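You operate a simulated robot arm through the tools that you are given. There is no shell and no other tool.

You run a simulated two-armed robot. Do the job below in one go: nothing can be reset, and whatever is moved stays where it is left.

## Task
Spin-test the red table's green-sealed bearing, put it in the tray the display names and switch the tester off.
Fine: Switch it on, seat the bearing on the turntable, press RUN. Where these are worked on the way, their far stop is far enough and under half their travel is too little: black switch on the cream tester.

Only the result counts: the job must be done as asked and must still hold three seconds after the hand-in. Knocking over, shifting, dropping, spilling or breaking anything else fails it.

## Robot
Two 6-joint arms with fingered hands on one trunk that stands fixed in place. Base frame: the origin is at the foot of the trunk, x ahead of it, y to its left, z up; the work surface is at about z = 800. Readings come in mm, degrees, newtons and seconds.
The left shoulder is at [20, 157, 829], the right one opposite. With the tool pointing down near the work surface each hand reaches from about 340 to 840 mm from the base axis, measured 20 degrees to its own side. Payload 4.1 kg a hand.
The TCP of each hand is the grasp point between the finger pads, 33 mm short of the fingertips. In the tool frame z runs along the fingers and y along their closing line. The gripper opens to 112 mm; its body begins 39 mm behind the TCP. The gripper is a hand of 4 fingers: y runs from the thumb to the fingers, the wrist lies at [-16, -118, -200] in the tool frame, and closing takes about 1.5 s.
Orientation is that of the tool frame in the base frame, as a unit quaternion [x, y, z, w]. With the fingers straight down and the wrist toward the robot, the tool's x, y and z point along [0, 1, 0], [1, 0, 0] and [0, 0, -1] of the base frame.

## Interface
- The arms move only by the tool drive_tool. It takes "left_motion", "right_motion" or both (then of equal length, played together; a hand with none holds still); each is a list of rows, each an object of numbers (a shift or turn left out is 0, a gripper value left out holds the last): "x", "y", "z": the shift along the tool's x, y, z in units of 50 mm (1.0 is 50 mm); "rx", "ry", "rz": the turn, a rotation vector about the tool's x, y, z in units of 6 degrees (1.0 is 6 degrees). In form: [{"x": .., "y": .., "z": .., "rx": .., "ry": .., "rz": ..}, ...]. A call has 1 to 20 rows; each row shifts and turns the commanded pose from where the row before left it, along the tool's axes as they then stand. "left_hand" and "right_hand" are, for a hand that has rows, the closure, from 0 (fully open) to 1 (shut), set as the call begins (left out, the last holds). A call with a number of a shift or a turn outside -1 to 1 is refused whole. A row lasts 0.2 s, in which the tool goes at most 50 mm and 8.6 degrees; a call with a longer step from one row to the next is refused whole, and so is a gripper value outside its range. A pose out of reach is approached as far as the arm can. The call stops where the force on the tool passes 40 N (or 10 N more than at its start, if that is more) or the arm is blocked; 0.2 s more then pass. The fingers move at their own pace (about 72 mm/s each) and stop on an object; they squeeze with about 33 N. The grip force told is the motor's: it shows also when the fingers shut on nothing. Time passes only in rows, and 0.2 s behind the last, so rows that do not move let the fingers close. The reply holds the time, the measured pose of the TCP, the force on the tool along the base axes, the opening and the grip force, in the units named above and with some noise, with the torque about the TCP (base axes, N m) and any sound that the robot's microphone picked up.
- Cameras (640 x 400 px; columns grow to the right, rows downward): "scene" is now at [39.1, -48.1, 1452.3]; the picture's right is [-0.55, -0.84, 0.00], its down [-0.55, 0.36, -0.76] and it looks along [0.63, -0.42, -0.65] (base axes); focal length 335 px, centre (320, 200). "left" rides on the left gripper at [-66, -89, -130] in its tool frame; the picture's right is [-0.79, -0.29, 0.54], its down [0.55, -0.71, 0.44] and it looks along [0.26, 0.64, 0.72] (tool axes); focal length 247 px, centre (320, 200). "right" rides on the right gripper at [66, -89, -130] in its tool frame; the picture's right is [-0.79, 0.29, -0.54], its down [-0.55, -0.71, 0.44] and it looks along [-0.26, 0.64, 0.72] (tool axes); focal length 247 px, centre (320, 200). There is no depth. A picture from a camera that has moved, and an enlarged one, comes with that camera's place and axes in the base frame and with its lens.
- capture(camera): a new picture of that camera. No time passes.
- hand_shape(shape, hand): the hand has 4 fingers and takes this shape, open, in about a second: jaw (thumb against the fingers, like two jaws); tri (thumb and two fingers); tip (a fingertip pinch); poke (one finger out to press); point (the index stretched); flat (the hand flat); cup (the hand cupped); fist (a fist). The gripper value then closes the fingers along that shape, each until it touches; the sizes above hold for jaw. It gives what a move gives, with no picture.
- head_to(pan, tilt): turns the head with the scene camera to pan (to the left, within 86 degrees either way) and tilt (down, from -29 to 69), counted from straight ahead of the robot. It gives what a move gives.
- enlarge(camera, box): a new picture of the part [left, top, right, bottom] of that camera's present view, enlarged. No time passes.
- sign_off(): hands the job in; it is judged then, once.

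Nothing tells you positions but the pictures and the camera data. Unless the task says otherwise, let go and move clear before handing in.

The tools are called after "Request:" by a JSON object that holds its "method" and its "body". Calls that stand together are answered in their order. drive_tool: Moves the arms, as the interface text tells. Its arguments: {"type":"object","properties":{"left_motion":{"type":"array","items":{"type":"object","properties":{"x":{"type":"number"},"y":{"type":"number"},"z":{"type":"number"},"rx":{"type":"number"},"ry":{"type":"number"},"rz":{"type":"number"}}}},"left_hand":{"type":"number"},"right_motion":{"type":"array","items":{"type":"object","properties":{"x":{"type":"number"},"y":{"type":"number"},"z":{"type":"number"},"rx":{"type":"number"},"ry":{"type":"number"},"rz":{"type":"number"}}}},"right_hand":{"type":"number"}},"required":[]} The other tools are called the same way: hand_shape (shape, hand) gives the hand a shape; head_to (pan, tilt) turns the head that bears the scene camera; capture (camera) takes a picture; enlarge (camera, box) takes an enlarged picture of a part of a camera's view; sign_off () hands the job in.

At the start:

```text
clock: 0.0
left_eef_pos: [456.6, -80.9, 1120.4]
left_tcp_rot: [0.87, 0.493, 0.0, 0.001]
left_wrist_force: [-1.4, 0.5, 0.4]
left_torque: [0.02, 0.03, 0.03]
left_opening: 111.6
left_finger_force: 0.0
left_shape: jaw
right_eef_pos: [424.4, -482.4, 1133.7]
right_tcp_rot: [0.87, 0.494, 0.0, 0.0]
right_wrist_force: [-0.9, 0.6, 1.0]
right_torque: [-0.02, -0.01, 0.02]
right_opening: 111.9
right_finger_force: 0.0
right_shape: jaw
head pan, tilt (commanded): [-33.4, 40.9]
```

scene: 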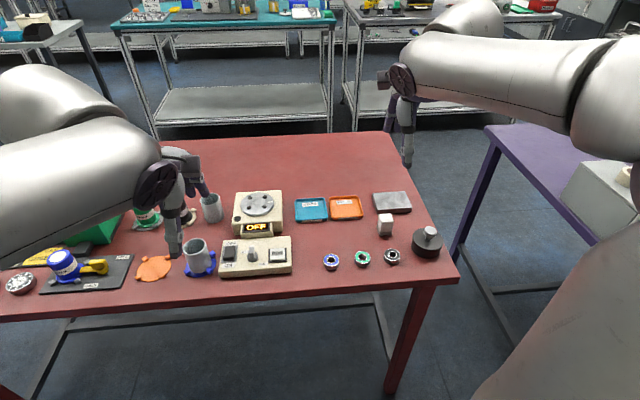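
right: 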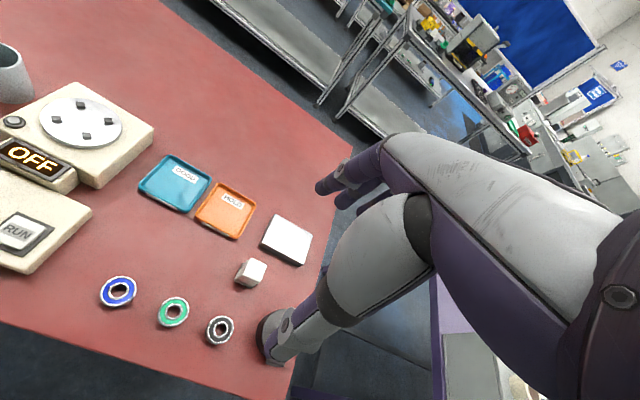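
left: 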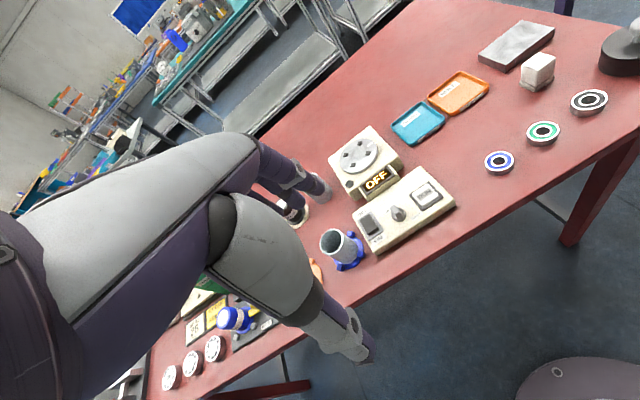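

I see a red table with a cream tester (turntable, OFF display, a control box with a black switch, a knob and RUN), a teal and an orange tray, and three bearings (blue, green, black). I'll enlarge the views to locate everything before moving.

Request:
{"method": "enlarge", "body": {"camera": "scene", "box": [200, 170, 360, 290]}}

Request:
{"method": "enlarge", "body": {"camera": "scene", "box": [300, 170, 460, 290]}}

Request:
{"method": "enlarge", "body": {"camera": "left", "box": [310, 110, 470, 270]}}

Request:
{"method": "enlarge", "body": {"camera": "right", "box": [0, 60, 300, 360]}}

```text
3.33 times, centred on (280, 230) of scene
camera zoom: at [39.1, -48.1, 1452.3], right [-0.55, -0.84, 0.0], down [-0.55, 0.36, -0.76], along [0.63, -0.42, -0.65], focal length 1117 px, centre (453, 100)
```

zoom: 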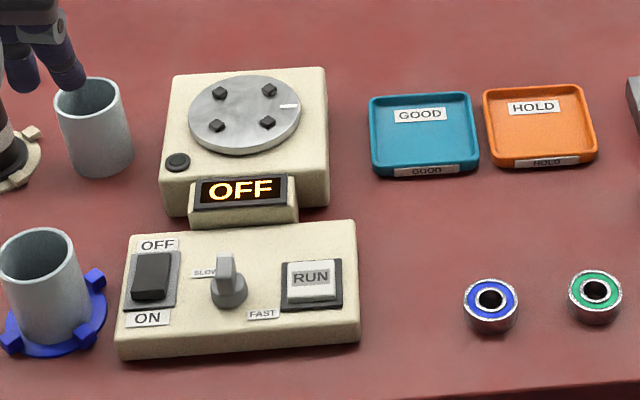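

```text
3.33 times, centred on (380, 230) of scene
camera zoom: at [39.1, -48.1, 1452.3], right [-0.55, -0.84, 0.0], down [-0.55, 0.36, -0.76], along [0.63, -0.42, -0.65], focal length 1117 px, centre (120, 100)
```

zoom: 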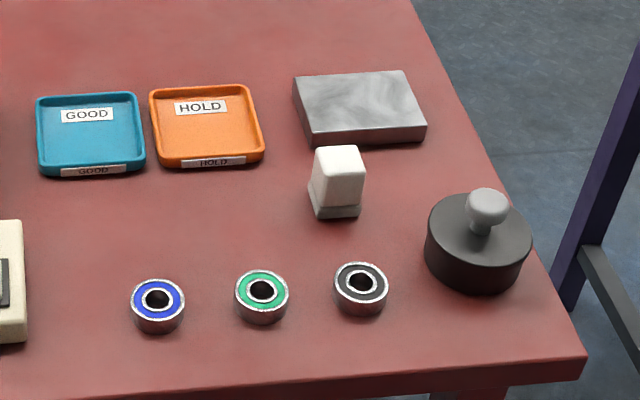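

```text
2.50 times, centred on (390, 190) of left
camera zoom: at [347.2, -91.2, 1249.9], right [-0.65, -0.53, -0.54], down [-0.33, 0.84, -0.44], along [0.68, -0.11, -0.72], focal length 617 px, centre (145, 225)
```

zoom: 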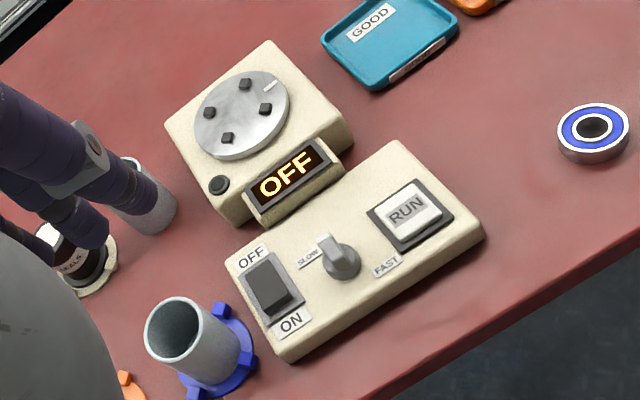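

```text
1.33 times, centred on (150, 210) of right
camera zoom: at [381.4, -381.5, 1263.3], right [-0.16, -0.83, 0.54], down [-0.89, -0.11, -0.44], along [0.42, -0.55, -0.72], focal length 329 px, centre (547, 187)
```

zoom: 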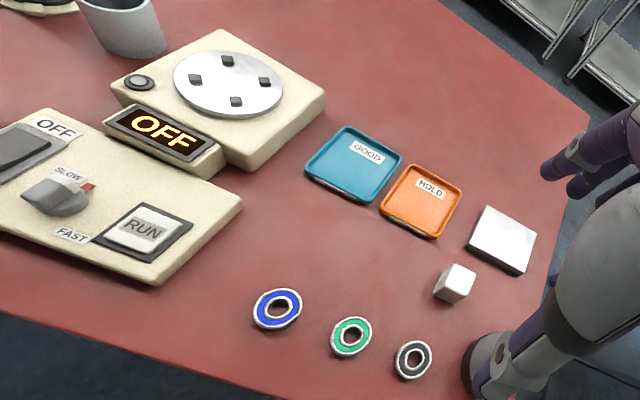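

The green bearing looks to be at about (421, -420), with the turntable near (692, -277, 857). The rocker is about (592, -154, 835) and RUN about (522, -247, 840). I'll look closer at the turntable pegs and the switch.

Request:
{"method": "enlarge", "body": {"camera": "scene", "box": [230, 185, 290, 235]}}

Request:
{"method": "enlarge", "body": {"camera": "scene", "box": [215, 230, 295, 280]}}

Request:
{"method": "enlarge", "body": {"camera": "left", "box": [320, 120, 410, 200]}}

Request:
{"method": "enlarge", "body": {"camera": "right", "box": [0, 80, 160, 180]}}

Request:
{"method": "enlarge", "body": {"camera": "scene", "box": [320, 230, 410, 280]}}

Request:
{"method": "enlarge", "body": {"camera": "scene", "box": [140, 130, 240, 230]}}

```text
8.00 times, centred on (260, 210) of scene
camera zoom: at [39.1, -48.1, 1452.3], right [-0.55, -0.84, 0.0], down [-0.55, 0.36, -0.76], along [0.63, -0.42, -0.65], focal length 2681 px, centre (800, 120)
```

zoom: 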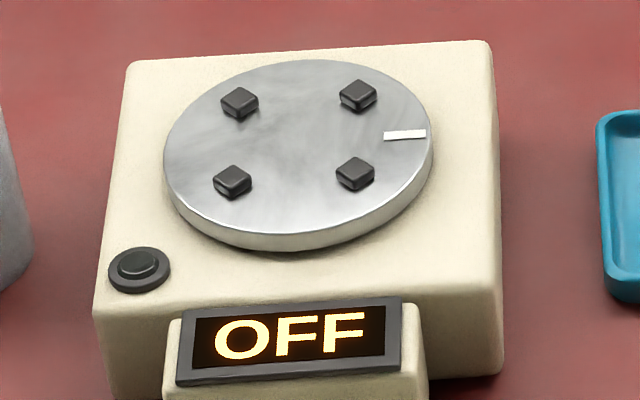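

```text
8.00 times, centred on (255, 255) of scene
camera zoom: at [39.1, -48.1, 1452.3], right [-0.55, -0.84, 0.0], down [-0.55, 0.36, -0.76], along [0.63, -0.42, -0.65], focal length 2681 px, centre (840, -240)
```

zoom: 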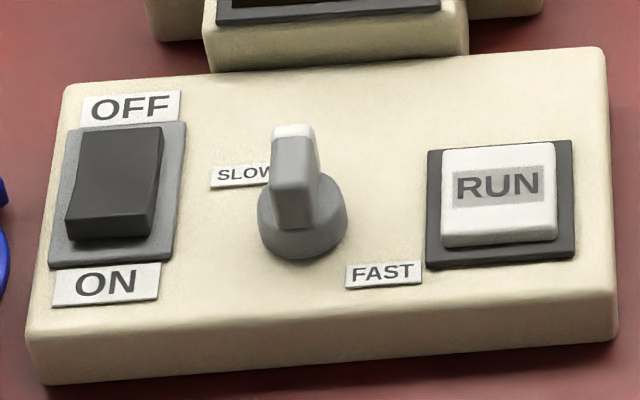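

```text
5.00 times, centred on (365, 160) of left
camera zoom: at [347.2, -91.2, 1249.9], right [-0.65, -0.53, -0.54], down [-0.33, 0.84, -0.44], along [0.68, -0.11, -0.72], focal length 1235 px, centre (95, 400)
```

zoom: 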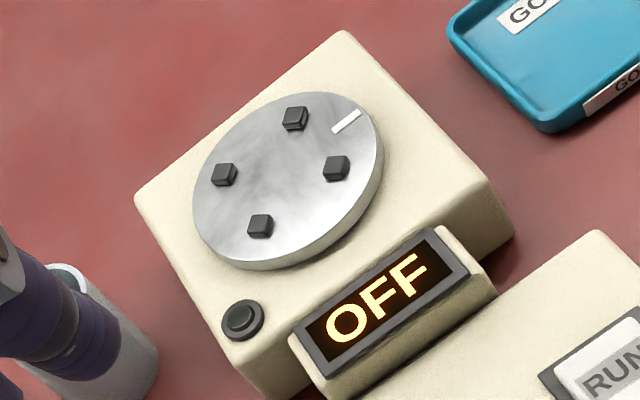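

```text
4.00 times, centred on (80, 130) of right
camera zoom: at [381.4, -381.5, 1263.3], right [-0.16, -0.83, 0.54], down [-0.89, -0.11, -0.44], along [0.42, -0.55, -0.72], focal length 988 px, centre (1280, 480)
```

zoom: 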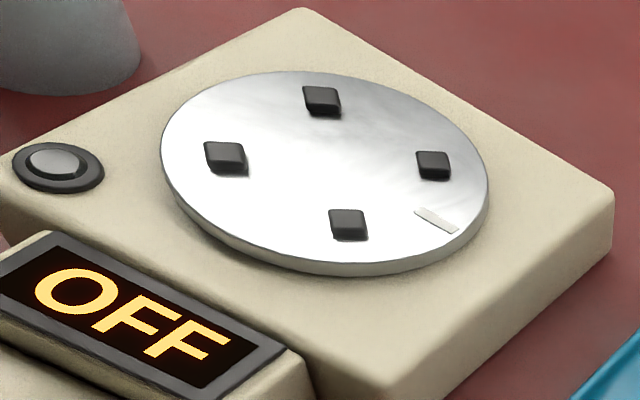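

```text
7.11 times, centred on (365, 255) of scene
camera zoom: at [39.1, -48.1, 1452.3], right [-0.55, -0.84, 0.0], down [-0.55, 0.36, -0.76], along [0.63, -0.42, -0.65], focal length 2383 px, centre (0, -191)
```

zoom: 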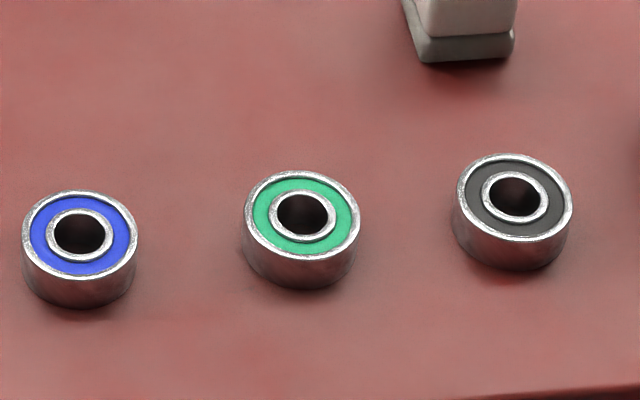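

```text
4.00 times, centred on (190, 180) of scene
camera zoom: at [39.1, -48.1, 1452.3], right [-0.55, -0.84, 0.0], down [-0.55, 0.36, -0.76], along [0.63, -0.42, -0.65], focal length 1340 px, centre (840, 280)
```

zoom: 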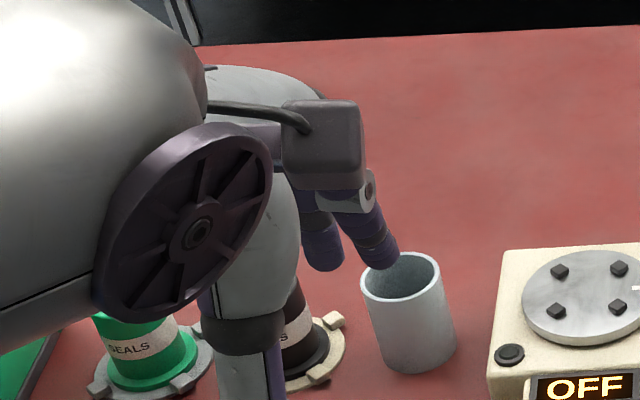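

Four pegs stand on a square of about 40 mm centred near (695, -279). The 39 mm bearing seats between them, and the gaps line up with the hand's closing line. I'll use the left hand as a poke finger for the switch and RUN, and look at its shape first.

Request:
{"method": "hand_shape", "body": {"shape": "poke", "hand": "left"}}

Request:
{"method": "hand_shape", "body": {"shape": "tri", "hand": "right"}}

Request:
{"method": "capture", "body": {"camera": "left"}}

Request:
{"method": "capture", "body": {"camera": "right"}}

Request:
{"method": "capture", "body": {"camera": "scene"}}

```text
clock: 0.9
left_eef_pos: [456.5, -79.2, 1121.1]
left_tcp_rot: [0.87, 0.494, 0.001, 0.0]
left_wrist_force: [-0.5, -0.4, 0.3]
left_torque: [0.02, -0.01, 0.04]
left_opening: 0.0
left_finger_force: 0.1
left_shape: poke
right_eef_pos: [424.8, -483.1, 1133.2]
right_tcp_rot: [0.87, 0.494, 0.0, 0.0]
right_wrist_force: [0.3, -0.9, -0.4]
right_torque: [-0.03, 0.01, -0.02]
right_opening: 111.6
right_finger_force: 0.1
right_shape: jaw
head pan, tilt (commanded): [-33.4, 40.9]
```

```text
clock: 1.8
left_eef_pos: [457.2, -81.0, 1122.2]
left_tcp_rot: [0.87, 0.493, 0.0, 0.0]
left_wrist_force: [-0.4, 0.2, -0.2]
left_torque: [0.0, -0.01, 0.0]
left_opening: 0.1
left_finger_force: 0.0
left_shape: poke
right_eef_pos: [424.2, -482.8, 1133.0]
right_tcp_rot: [0.87, 0.494, 0.001, 0.0]
right_wrist_force: [0.0, -1.3, -0.4]
right_torque: [0.03, 0.0, -0.04]
right_opening: 111.6
right_finger_force: 0.1
right_shape: tri
head pan, tilt (commanded): [-33.4, 40.9]
```

```text
taken
camera left: at [347.2, -91.2, 1249.9], right [-0.65, -0.53, -0.54], down [-0.33, 0.84, -0.44], along [0.68, -0.11, -0.72], focal length 247 px, centre (320, 200)
```

left: 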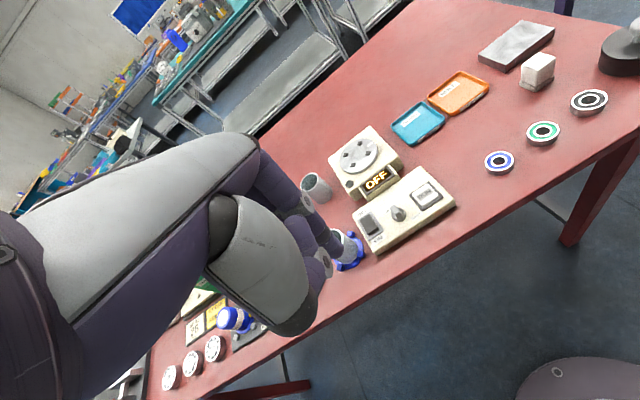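

```text
taken
camera right: at [381.4, -381.4, 1263.3], right [-0.16, -0.83, 0.54], down [-0.89, -0.11, -0.44], along [0.42, -0.55, -0.72], focal length 247 px, centre (320, 200)
```

right: 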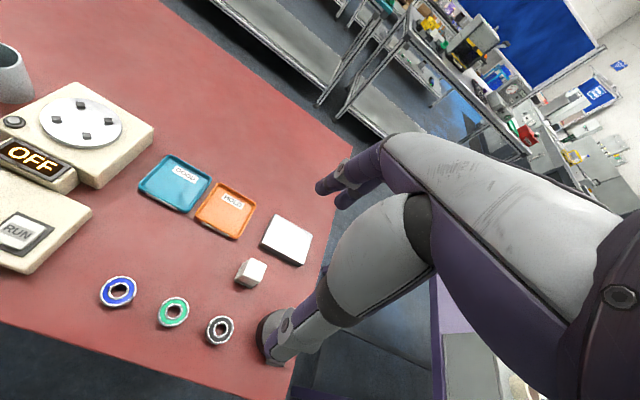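

```text
taken
camera scene: at [39.1, -48.1, 1452.3], right [-0.55, -0.84, 0.0], down [-0.55, 0.36, -0.76], along [0.63, -0.42, -0.65], focal length 335 px, centre (320, 200)
```

scene: 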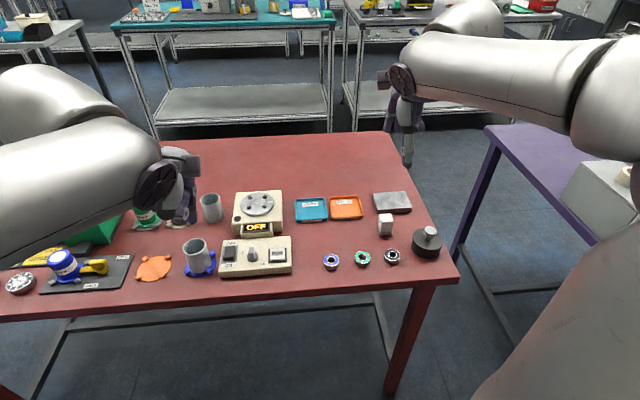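

The hand is in poke shape now. I'll zoom in on the extended finger from both cameras to find its tip.

Request:
{"method": "enlarge", "body": {"camera": "left", "box": [230, 120, 430, 320]}}

Request:
{"method": "enlarge", "body": {"camera": "scene", "box": [130, 130, 230, 240]}}

Request:
{"method": "enlarge", "body": {"camera": "scene", "box": [360, 50, 460, 180]}}

Request:
{"method": "enlarge", "body": {"camera": "right", "box": [240, 120, 440, 380]}}

```text
2.00 times, centred on (330, 220) of left
camera zoom: at [347.2, -91.2, 1249.9], right [-0.65, -0.53, -0.54], down [-0.33, 0.84, -0.44], along [0.68, -0.11, -0.72], focal length 494 px, centre (300, 160)
```

zoom: 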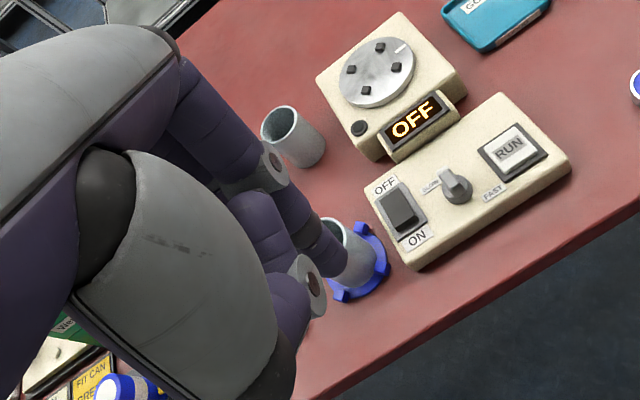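

```text
3.64 times, centred on (180, 185) of scene
camera zoom: at [39.1, -48.1, 1452.3], right [-0.55, -0.84, 0.0], down [-0.55, 0.36, -0.76], along [0.63, -0.42, -0.65], focal length 1218 px, centre (829, 254)
```

zoom: 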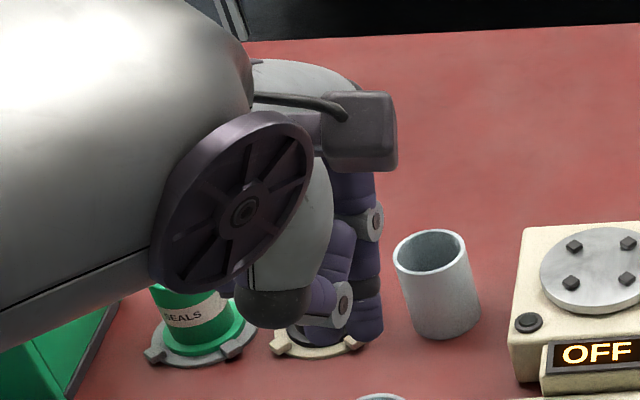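

```text
3.08 times, centred on (410, 115) of scene
camera zoom: at [39.1, -48.1, 1452.3], right [-0.55, -0.84, 0.0], down [-0.55, 0.36, -0.76], along [0.63, -0.42, -0.65], focal length 1031 px, centre (43, 462)
```

zoom: 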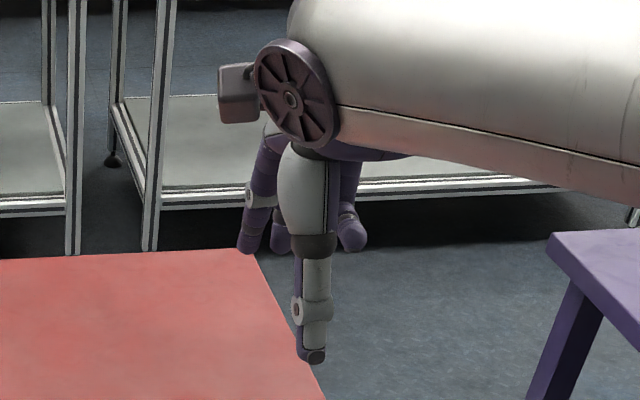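

```text
1.54 times, centred on (340, 250) of right
camera zoom: at [381.4, -381.4, 1263.3], right [-0.16, -0.83, 0.54], down [-0.89, -0.11, -0.44], along [0.42, -0.55, -0.72], focal length 380 px, centre (289, 123)
```

zoom: 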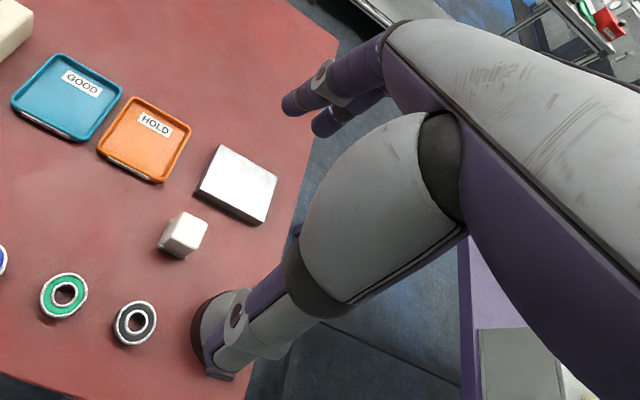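

The tube next to the switch leaves little room for the left hand's curled fingers, so the right hand will do the pressing. First I'll move the left hand clear to the left at the same height.

Request:
{"method": "drive_tool", "body": {"left_motion": [{"x": 0.6, "y": -0.4}, {"x": 0.7, "y": -0.45}, {"x": 0.7, "y": -0.45}, {"x": 0.7, "y": -0.45}, {"x": 0.7, "y": -0.45}, {"x": 0.7, "y": -0.45}, {"x": 0.6, "y": -0.4}, {}, {}]}}

Request:
{"method": "hand_shape", "body": {"shape": "poke", "hand": "right"}}

Request:
{"method": "capture", "body": {"camera": "scene"}}

Request:
{"method": "enlarge", "body": {"camera": "scene", "box": [370, 50, 450, 180]}}

Request:
{"method": "enlarge", "body": {"camera": "right", "box": [220, 120, 440, 380]}}

```text
clock: 3.8
left_eef_pos: [444.2, 198.4, 1121.4]
left_tcp_rot: [0.869, 0.494, 0.001, 0.0]
left_wrist_force: [-0.2, 0.0, 0.4]
left_torque: [0.01, 0.02, -0.02]
left_opening: 0.1
left_finger_force: 0.0
left_shape: poke
right_eef_pos: [424.4, -482.3, 1133.7]
right_tcp_rot: [0.87, 0.493, 0.0, 0.0]
right_wrist_force: [-0.2, -0.5, -0.5]
right_torque: [0.02, 0.0, -0.01]
right_opening: 111.3
right_finger_force: 0.0
right_shape: tri
head pan, tilt (commanded): [-33.4, 40.9]
```

```text
clock: 4.7
left_eef_pos: [443.5, 199.7, 1122.1]
left_tcp_rot: [0.87, 0.494, -0.001, 0.0]
left_wrist_force: [0.4, -0.4, -0.3]
left_torque: [0.0, 0.0, 0.0]
left_opening: 0.1
left_finger_force: 0.0
left_shape: poke
right_eef_pos: [425.0, -482.8, 1134.0]
right_tcp_rot: [0.87, 0.493, 0.0, 0.0]
right_wrist_force: [0.7, 0.3, -0.3]
right_torque: [0.0, 0.01, -0.01]
right_opening: 0.5
right_finger_force: 0.1
right_shape: poke
head pan, tilt (commanded): [-33.4, 40.9]
```

```text
taken
camera scene: at [39.1, -48.1, 1452.3], right [-0.55, -0.84, 0.0], down [-0.55, 0.36, -0.76], along [0.63, -0.42, -0.65], focal length 335 px, centre (320, 200)
```

scene: 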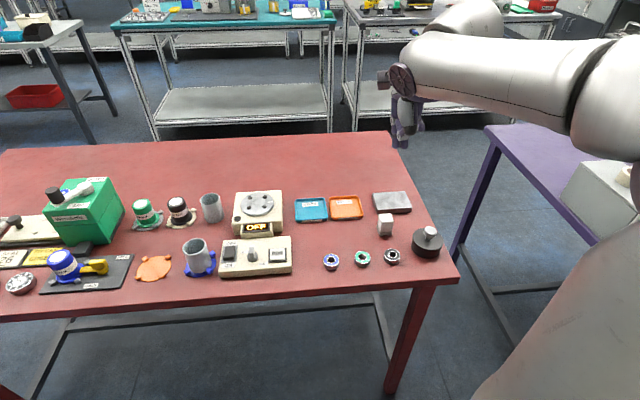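

```text
3.08 times, centred on (410, 115) of scene
camera zoom: at [39.1, -48.1, 1452.3], right [-0.55, -0.84, 0.0], down [-0.55, 0.36, -0.76], along [0.63, -0.42, -0.65], focal length 1031 px, centre (43, 462)
```

zoom: 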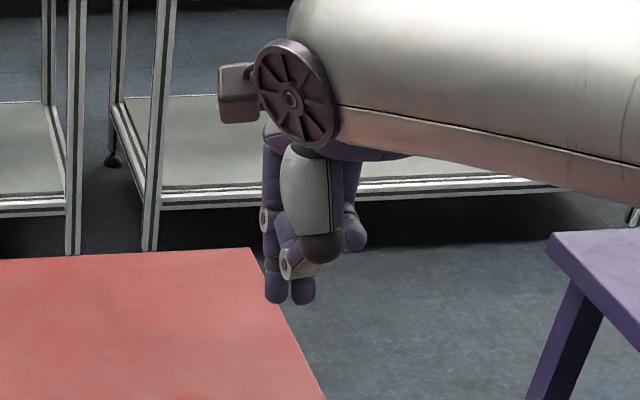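

```text
1.54 times, centred on (330, 250) of right
camera zoom: at [381.4, -381.4, 1263.3], right [-0.16, -0.83, 0.54], down [-0.89, -0.11, -0.44], along [0.42, -0.55, -0.72], focal length 380 px, centre (305, 123)
```

zoom: 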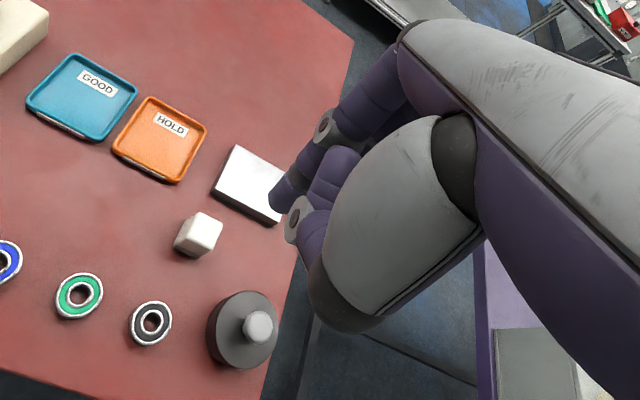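

The left hand is clear and the table is visible. I'll zoom in on the right poke fingertip from both cameras to calibrate its position.

Request:
{"method": "enlarge", "body": {"camera": "scene", "box": [385, 90, 425, 160]}}

Request:
{"method": "enlarge", "body": {"camera": "right", "box": [280, 180, 380, 280]}}

Request:
{"method": "hand_shape", "body": {"shape": "point", "hand": "right"}}

Request:
{"method": "enlarge", "body": {"camera": "scene", "box": [370, 70, 450, 180]}}

Request:
{"method": "enlarge", "body": {"camera": "right", "box": [240, 140, 400, 300]}}

```text
5.71 times, centred on (405, 125) of scene
camera zoom: at [39.1, -48.1, 1452.3], right [-0.55, -0.84, 0.0], down [-0.55, 0.36, -0.76], along [0.63, -0.42, -0.65], focal length 1915 px, centre (-166, 629)
```

zoom: 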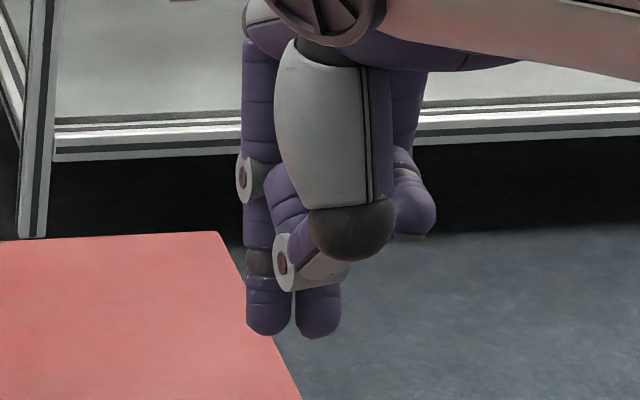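

```text
4.00 times, centred on (330, 230) of right
camera zoom: at [381.4, -381.4, 1263.3], right [-0.16, -0.83, 0.54], down [-0.89, -0.11, -0.44], along [0.42, -0.55, -0.72], focal length 988 px, centre (280, 80)
```

zoom: 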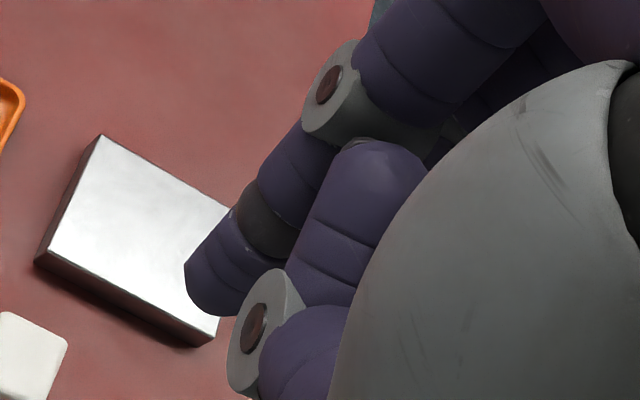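

```text
clock: 5.6
left_eef_pos: [444.4, 200.1, 1120.1]
left_tcp_rot: [0.869, 0.494, 0.0, 0.0]
left_wrist_force: [0.1, 0.6, 0.3]
left_torque: [0.03, -0.03, 0.01]
left_opening: 0.0
left_finger_force: 0.1
left_shape: poke
right_eef_pos: [425.1, -483.1, 1133.1]
right_tcp_rot: [0.869, 0.495, 0.0, 0.0]
right_wrist_force: [-0.9, -1.0, 0.0]
right_torque: [0.03, -0.02, -0.01]
right_opening: 0.0
right_finger_force: 0.0
right_shape: point
head pan, tilt (commanded): [-33.4, 40.9]
```

```text
3.64 times, centred on (410, 125) of scene
camera zoom: at [39.1, -48.1, 1452.3], right [-0.55, -0.84, 0.0], down [-0.55, 0.36, -0.76], along [0.63, -0.42, -0.65], focal length 1218 px, centre (-7, 473)
```

zoom: 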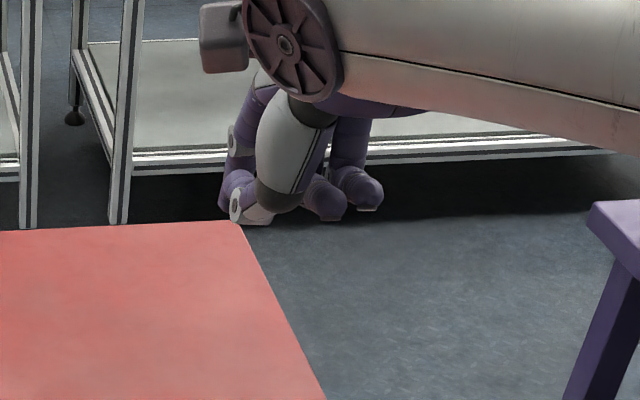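

```text
2.50 times, centred on (320, 220) of right
camera zoom: at [381.4, -381.5, 1263.3], right [-0.16, -0.83, 0.54], down [-0.89, -0.11, -0.44], along [0.42, -0.55, -0.72], focal length 617 px, centre (320, 150)
```

zoom: 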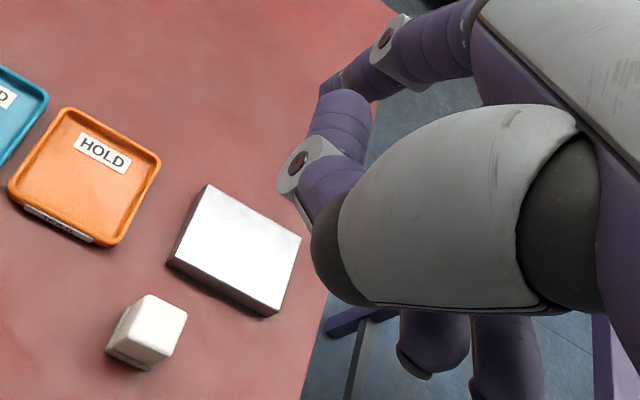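

The poke and point shapes are hard to tell apart from here. I'll move the right hand to above the tester's front, where both cameras see it better, and look again in poke shape.

Request:
{"method": "hand_shape", "body": {"shape": "poke", "hand": "right"}}

Request:
{"method": "drive_tool", "body": {"right_motion": [{"x": 0.7}, {"x": 0.9}, {"x": 0.9}, {"x": 0.9}, {"x": 0.8}, {"x": 0.6}, {}, {}]}}

Request:
{"method": "capture", "body": {"camera": "scene"}}

Request:
{"method": "capture", "body": {"camera": "right"}}

Request:
{"method": "capture", "body": {"camera": "left"}}

```text
clock: 6.5
left_eef_pos: [444.2, 198.8, 1119.4]
left_tcp_rot: [0.869, 0.494, 0.0, 0.0]
left_wrist_force: [0.0, -1.0, -0.9]
left_torque: [0.0, 0.0, 0.0]
left_opening: 0.1
left_finger_force: 0.1
left_shape: poke
right_eef_pos: [425.8, -482.5, 1132.9]
right_tcp_rot: [0.869, 0.494, 0.0, 0.001]
right_wrist_force: [-0.3, -0.3, 0.3]
right_torque: [0.01, 0.0, -0.01]
right_opening: 0.3
right_finger_force: 0.0
right_shape: poke
head pan, tilt (commanded): [-33.4, 40.9]
```

```text
clock: 8.3
left_eef_pos: [444.1, 199.0, 1121.0]
left_tcp_rot: [0.869, 0.494, 0.0, 0.0]
left_wrist_force: [-0.7, 0.3, -0.3]
left_torque: [0.02, 0.01, 0.02]
left_opening: 0.1
left_finger_force: 0.1
left_shape: poke
right_eef_pos: [546.3, -275.7, 1135.3]
right_tcp_rot: [0.87, 0.494, 0.0, 0.0]
right_wrist_force: [0.9, 0.2, -0.1]
right_torque: [0.01, -0.01, 0.0]
right_opening: 0.0
right_finger_force: 0.1
right_shape: poke
head pan, tilt (commanded): [-33.4, 40.9]
```

```text
taken
camera scene: at [39.1, -48.2, 1452.3], right [-0.55, -0.84, 0.0], down [-0.55, 0.36, -0.76], along [0.63, -0.42, -0.65], focal length 335 px, centre (320, 200)
```

scene: 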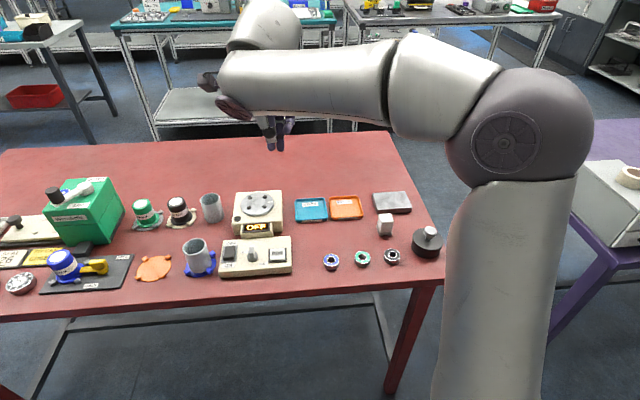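

```text
taken
camera right: at [503.4, -174.4, 1264.7], right [-0.16, -0.83, 0.54], down [-0.89, -0.11, -0.44], along [0.42, -0.55, -0.72], focal length 247 px, centre (320, 200)
```

right: 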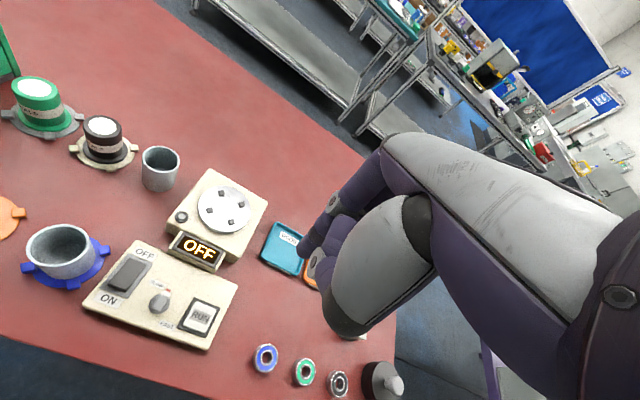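

```text
taken
camera left: at [334.8, 188.6, 1249.7], right [-0.65, -0.53, -0.54], down [-0.33, 0.84, -0.44], along [0.68, -0.11, -0.72], focal length 247 px, centre (320, 200)
```

left: 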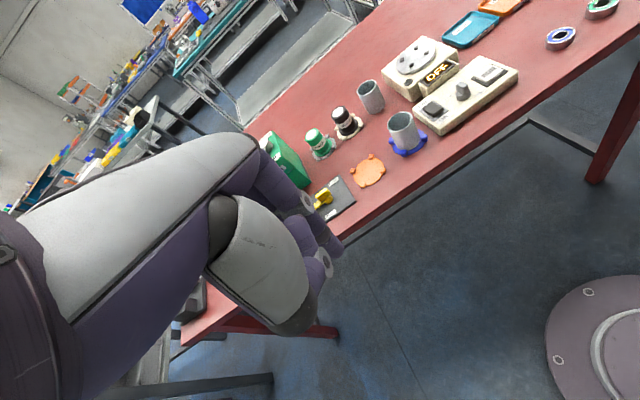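

I'll turn the left hand about 48° so its camera gives a side view of the tester area and the right hand.

Request:
{"method": "drive_tool", "body": {"left_motion": [{"rz": 1}, {"rz": 1}, {"rz": 1}, {"rz": 1}, {"rz": 1}, {"rz": 1}, {"rz": 1}, {"rz": 1}, {}, {}]}}

Request:
{"method": "capture", "body": {"camera": "left"}}

```text
clock: 10.5
left_eef_pos: [446.3, 200.5, 1120.9]
left_tcp_rot: [0.995, 0.098, 0.0, 0.0]
left_wrist_force: [-0.6, -0.2, 0.1]
left_torque: [0.02, 0.02, -0.04]
left_opening: 0.0
left_finger_force: 0.0
left_shape: poke
right_eef_pos: [547.3, -276.0, 1134.7]
right_tcp_rot: [0.869, 0.494, -0.001, -0.001]
right_wrist_force: [-0.6, 0.2, 0.0]
right_torque: [0.0, -0.01, 0.01]
right_opening: 0.0
right_finger_force: 0.0
right_shape: poke
head pan, tilt (commanded): [-33.4, 40.9]
```

```text
taken
camera left: at [365.3, 274.5, 1249.6], right [-0.83, 0.13, -0.54], down [0.4, 0.8, -0.44], along [0.38, -0.58, -0.72], focal length 247 px, centre (320, 200)
```

left: 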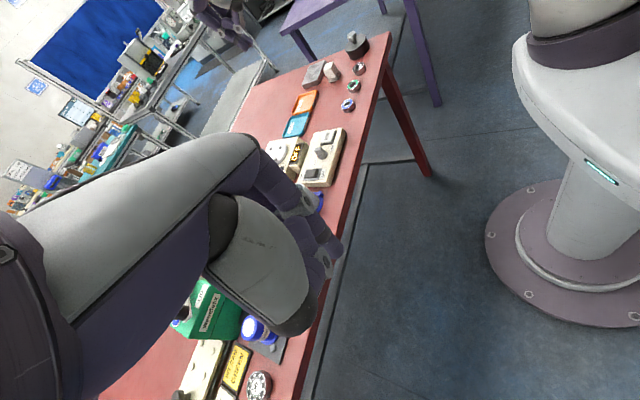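

The side view works, but the left hand's own fingers block part of it. I'll tilt the left hand so the tester falls in the clear right half of its picture.

Request:
{"method": "drive_tool", "body": {"left_motion": [{"rx": -0.51, "ry": 0.66, "rz": -0.41}, {"rx": -0.51, "ry": 0.66, "rz": -0.41}, {"rx": -0.51, "ry": 0.66, "rz": -0.41}, {"rx": -0.51, "ry": 0.66, "rz": -0.41}, {"rx": -0.51, "ry": 0.66, "rz": -0.41}, {}, {}]}}

Request:
{"method": "capture", "body": {"camera": "left"}}

```text
clock: 12.1
left_eef_pos: [445.6, 200.3, 1121.3]
left_tcp_rot: [0.956, 0.2, 0.183, 0.115]
left_wrist_force: [-0.6, -0.2, -0.4]
left_torque: [0.01, 0.04, -0.02]
left_opening: 0.0
left_finger_force: 0.1
left_shape: poke
right_eef_pos: [546.6, -275.9, 1134.6]
right_tcp_rot: [0.869, 0.494, 0.0, 0.0]
right_wrist_force: [-0.1, -0.3, -0.5]
right_torque: [0.01, 0.0, -0.03]
right_opening: 0.2
right_finger_force: 0.1
right_shape: poke
head pan, tilt (commanded): [-33.4, 40.9]
```

```text
taken
camera left: at [308.5, 270.3, 1191.3], right [-0.56, -0.16, -0.81], down [0.4, 0.81, -0.43], along [0.73, -0.57, -0.39], focal length 247 px, centre (320, 200)
```

left: 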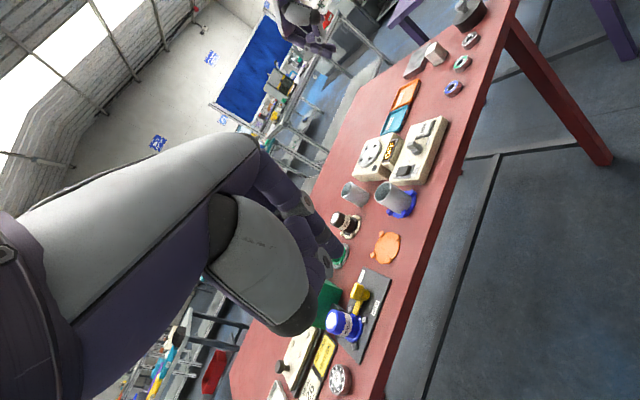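

The tester, bearings, trays and right hand all show in the side view now. I'll enlarge the right hand from each camera.

Request:
{"method": "enlarge", "body": {"camera": "left", "box": [270, 0, 350, 60]}}

Request:
{"method": "enlarge", "body": {"camera": "scene", "box": [240, 95, 310, 165]}}

Request:
{"method": "enlarge", "body": {"camera": "right", "box": [280, 180, 380, 280]}}

Request:
{"method": "enlarge", "body": {"camera": "left", "box": [330, 100, 470, 220]}}

```text
6.67 times, centred on (310, 30) of left
camera zoom: at [308.5, 270.3, 1191.3], right [-0.56, -0.16, -0.81], down [0.4, 0.81, -0.43], along [0.73, -0.57, -0.39], focal length 1646 px, centre (387, 1333)
```

zoom: 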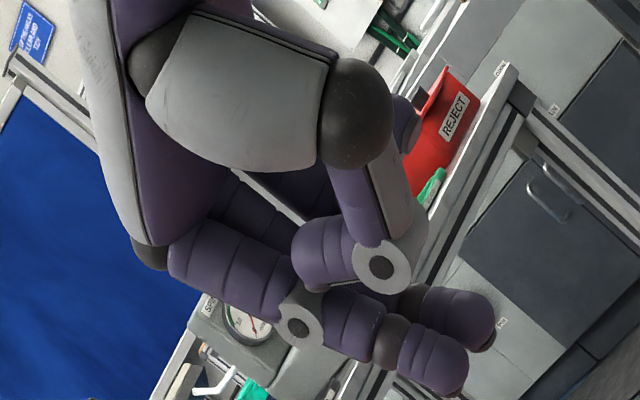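

```text
5.71 times, centred on (275, 130) of scene
camera zoom: at [39.1, -48.1, 1452.3], right [-0.55, -0.84, 0.0], down [-0.55, 0.36, -0.76], along [0.63, -0.42, -0.65], focal length 1915 px, centre (577, 600)
```

zoom: 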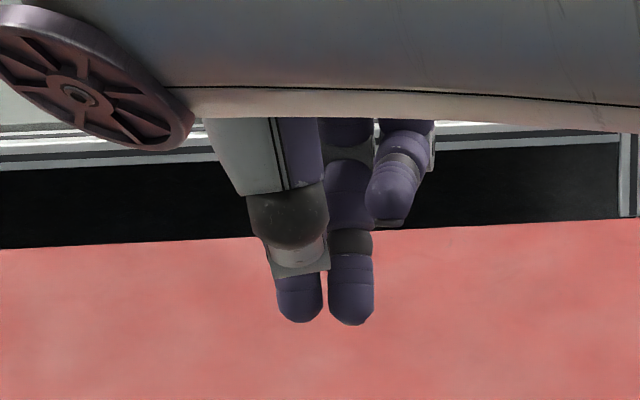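

```text
4.00 times, centred on (330, 230) of right
camera zoom: at [503.3, -174.6, 1264.7], right [-0.16, -0.83, 0.54], down [-0.89, -0.11, -0.44], along [0.42, -0.55, -0.72], focal length 988 px, centre (280, 80)
```

zoom: 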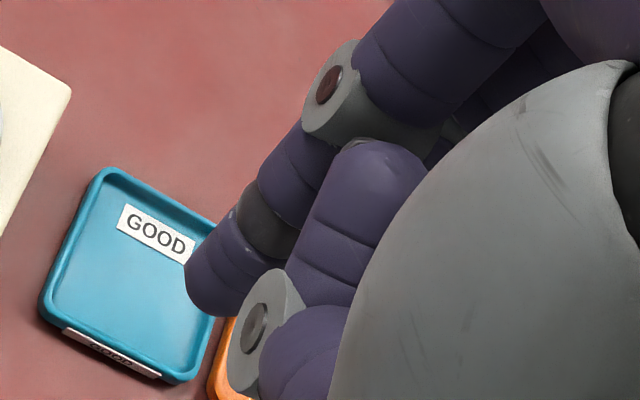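

```text
3.33 times, centred on (400, 160) of left
camera zoom: at [308.5, 270.3, 1191.3], right [-0.56, -0.16, -0.81], down [0.4, 0.81, -0.43], along [0.73, -0.57, -0.39], focal length 823 px, centre (53, 333)
```

zoom: 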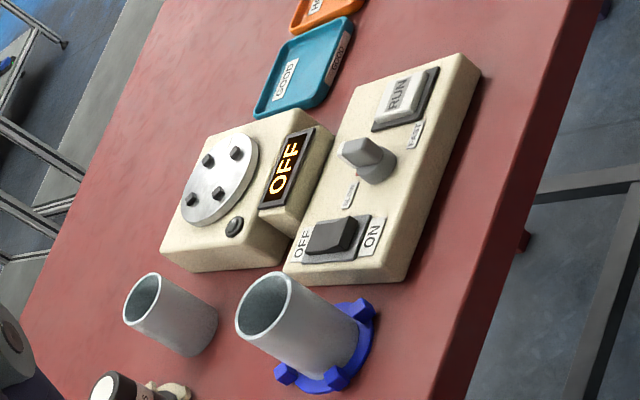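

In poke shape two fingers seem extended and one curled. I'll close the shape fully and see what changes.

Request:
{"method": "drive_tool", "body": {"right_motion": [{}, {}, {}, {}, {}, {}, {}, {}], "right_hand": 1}}

Request:
{"method": "enlarge", "body": {"camera": "left", "box": [270, 0, 350, 60]}}

Request:
{"method": "enlarge", "body": {"camera": "scene", "box": [240, 95, 310, 165]}}

Request:
{"method": "enlarge", "body": {"camera": "right", "box": [280, 180, 380, 280]}}

```text
clock: 13.9
left_eef_pos: [445.2, 199.9, 1120.7]
left_tcp_rot: [0.956, 0.2, 0.183, 0.114]
left_wrist_force: [0.3, 0.2, -0.5]
left_torque: [0.0, -0.01, -0.05]
left_opening: 0.1
left_finger_force: 0.0
left_shape: poke
right_eef_pos: [547.4, -276.3, 1134.0]
right_tcp_rot: [0.869, 0.494, 0.0, 0.0]
right_wrist_force: [-0.2, 1.0, -0.2]
right_torque: [-0.02, 0.01, 0.01]
right_opening: 0.0
right_finger_force: 0.0
right_shape: poke
head pan, tilt (commanded): [-33.4, 40.9]
```

```text
6.67 times, centred on (310, 30) of left
camera zoom: at [308.5, 270.3, 1191.4], right [-0.56, -0.16, -0.81], down [0.4, 0.81, -0.43], along [0.72, -0.57, -0.39], focal length 1646 px, centre (387, 1333)
```

zoom: 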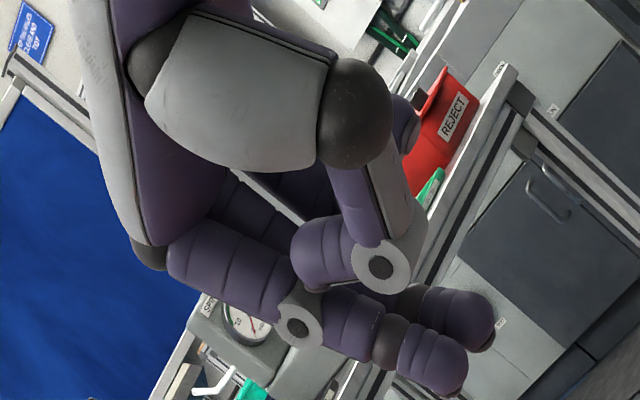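

```text
5.71 times, centred on (275, 130) of scene
camera zoom: at [39.1, -48.1, 1452.3], right [-0.55, -0.84, 0.0], down [-0.55, 0.36, -0.76], along [0.63, -0.42, -0.65], focal length 1915 px, centre (577, 600)
```

zoom: 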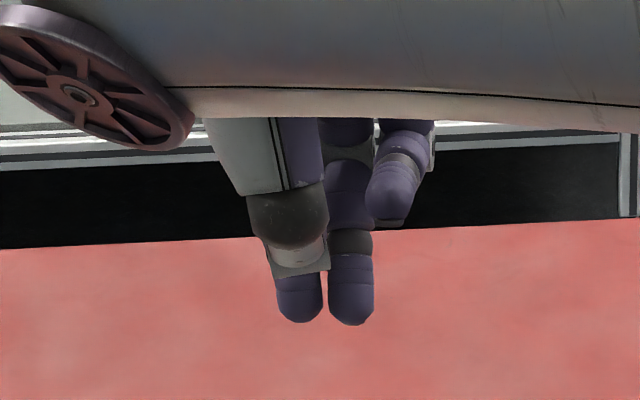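

```text
4.00 times, centred on (330, 230) of right
camera zoom: at [503.3, -174.6, 1264.7], right [-0.16, -0.83, 0.54], down [-0.89, -0.11, -0.44], along [0.42, -0.55, -0.72], focal length 988 px, centre (280, 80)
```

zoom: 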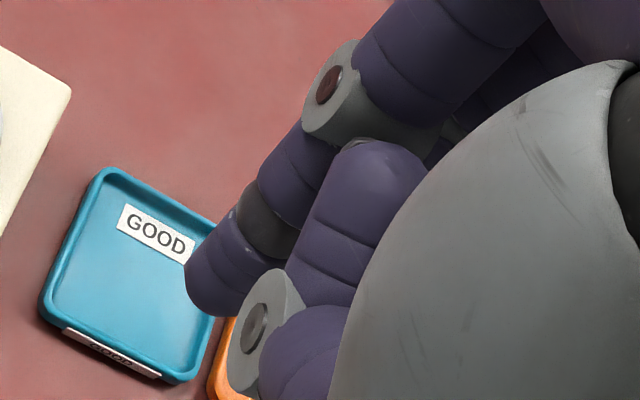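

Closing changes nothing. I'll check the point, tip and fist shapes from the side as well.

Request:
{"method": "hand_shape", "body": {"shape": "point", "hand": "right"}}

Request:
{"method": "enlarge", "body": {"camera": "left", "box": [270, 0, 350, 60]}}

Request:
{"method": "enlarge", "body": {"camera": "scene", "box": [240, 95, 310, 165]}}

Request:
{"method": "hand_shape", "body": {"shape": "tip", "hand": "right"}}

Request:
{"method": "enlarge", "body": {"camera": "left", "box": [270, 0, 350, 60]}}

Request:
{"method": "enlarge", "body": {"camera": "scene", "box": [240, 95, 310, 165]}}

Request:
{"method": "enlarge", "body": {"camera": "right", "box": [240, 140, 400, 300]}}

```text
clock: 14.8
left_eef_pos: [446.6, 199.9, 1119.6]
left_tcp_rot: [0.956, 0.2, 0.183, 0.115]
left_wrist_force: [0.7, 0.5, -0.5]
left_torque: [-0.03, 0.01, -0.01]
left_opening: 0.0
left_finger_force: 0.0
left_shape: poke
right_eef_pos: [547.3, -275.4, 1133.9]
right_tcp_rot: [0.87, 0.493, 0.0, 0.0]
right_wrist_force: [-0.5, -0.1, 0.1]
right_torque: [0.03, 0.01, -0.02]
right_opening: 0.0
right_finger_force: 0.1
right_shape: point
head pan, tilt (commanded): [-33.4, 40.9]
```

```text
6.67 times, centred on (310, 30) of left
camera zoom: at [308.5, 270.3, 1191.4], right [-0.56, -0.16, -0.81], down [0.4, 0.81, -0.43], along [0.72, -0.57, -0.39], focal length 1646 px, centre (387, 1333)
```

zoom: 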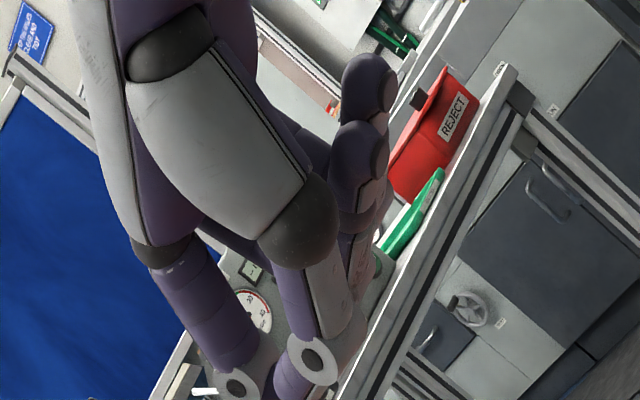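

```text
5.71 times, centred on (275, 130) of scene
camera zoom: at [39.1, -48.1, 1452.3], right [-0.55, -0.84, 0.0], down [-0.55, 0.36, -0.76], along [0.63, -0.42, -0.65], focal length 1915 px, centre (577, 600)
```

zoom: 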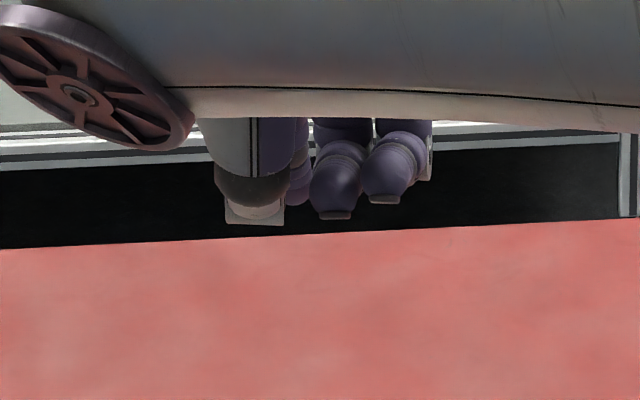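

```text
clock: 15.7
left_eef_pos: [446.6, 200.2, 1121.4]
left_tcp_rot: [0.956, 0.2, 0.182, 0.114]
left_wrist_force: [-0.1, 0.5, -0.4]
left_torque: [-0.01, 0.02, 0.0]
left_opening: 0.0
left_finger_force: 0.0
left_shape: poke
right_eef_pos: [546.3, -275.7, 1135.4]
right_tcp_rot: [0.87, 0.494, 0.0, 0.0]
right_wrist_force: [0.7, 0.3, -0.5]
right_torque: [0.02, 0.02, 0.04]
right_opening: 111.8
right_finger_force: 0.0
right_shape: tip
head pan, tilt (commanded): [-33.4, 40.9]
```

```text
6.67 times, centred on (310, 30) of left
camera zoom: at [308.5, 270.3, 1191.4], right [-0.56, -0.16, -0.81], down [0.4, 0.81, -0.43], along [0.72, -0.57, -0.39], focal length 1646 px, centre (387, 1333)
```

zoom: 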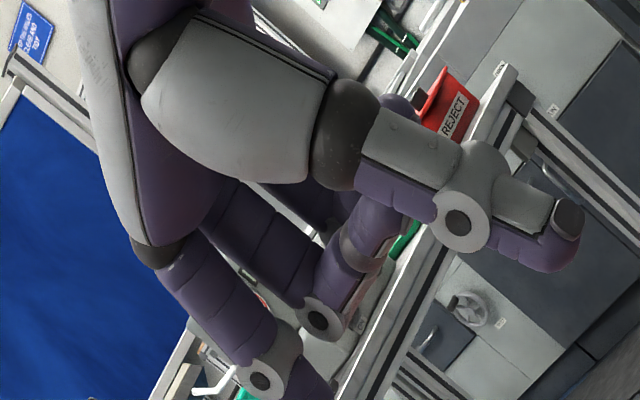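

```text
5.71 times, centred on (275, 130) of scene
camera zoom: at [39.1, -48.1, 1452.3], right [-0.55, -0.84, 0.0], down [-0.55, 0.36, -0.76], along [0.63, -0.42, -0.65], focal length 1915 px, centre (577, 600)
```

zoom: 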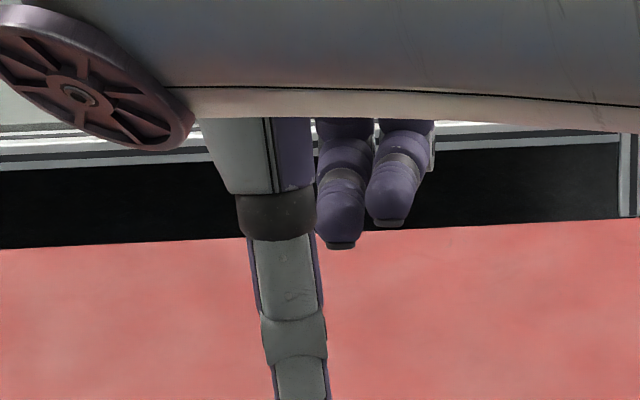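

```text
2.50 times, centred on (320, 220) of right
camera zoom: at [503.3, -174.6, 1264.7], right [-0.16, -0.83, 0.54], down [-0.89, -0.11, -0.44], along [0.42, -0.55, -0.72], focal length 617 px, centre (320, 150)
```

zoom: 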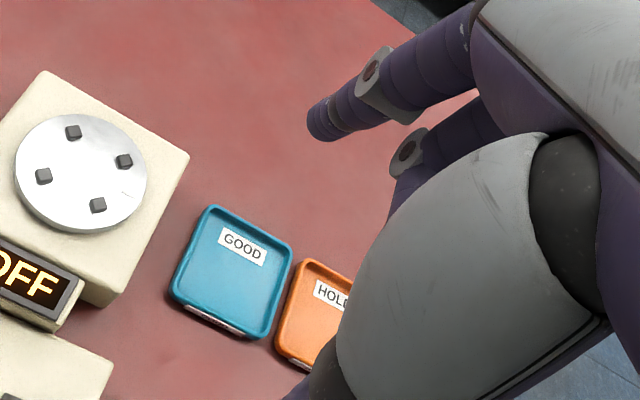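

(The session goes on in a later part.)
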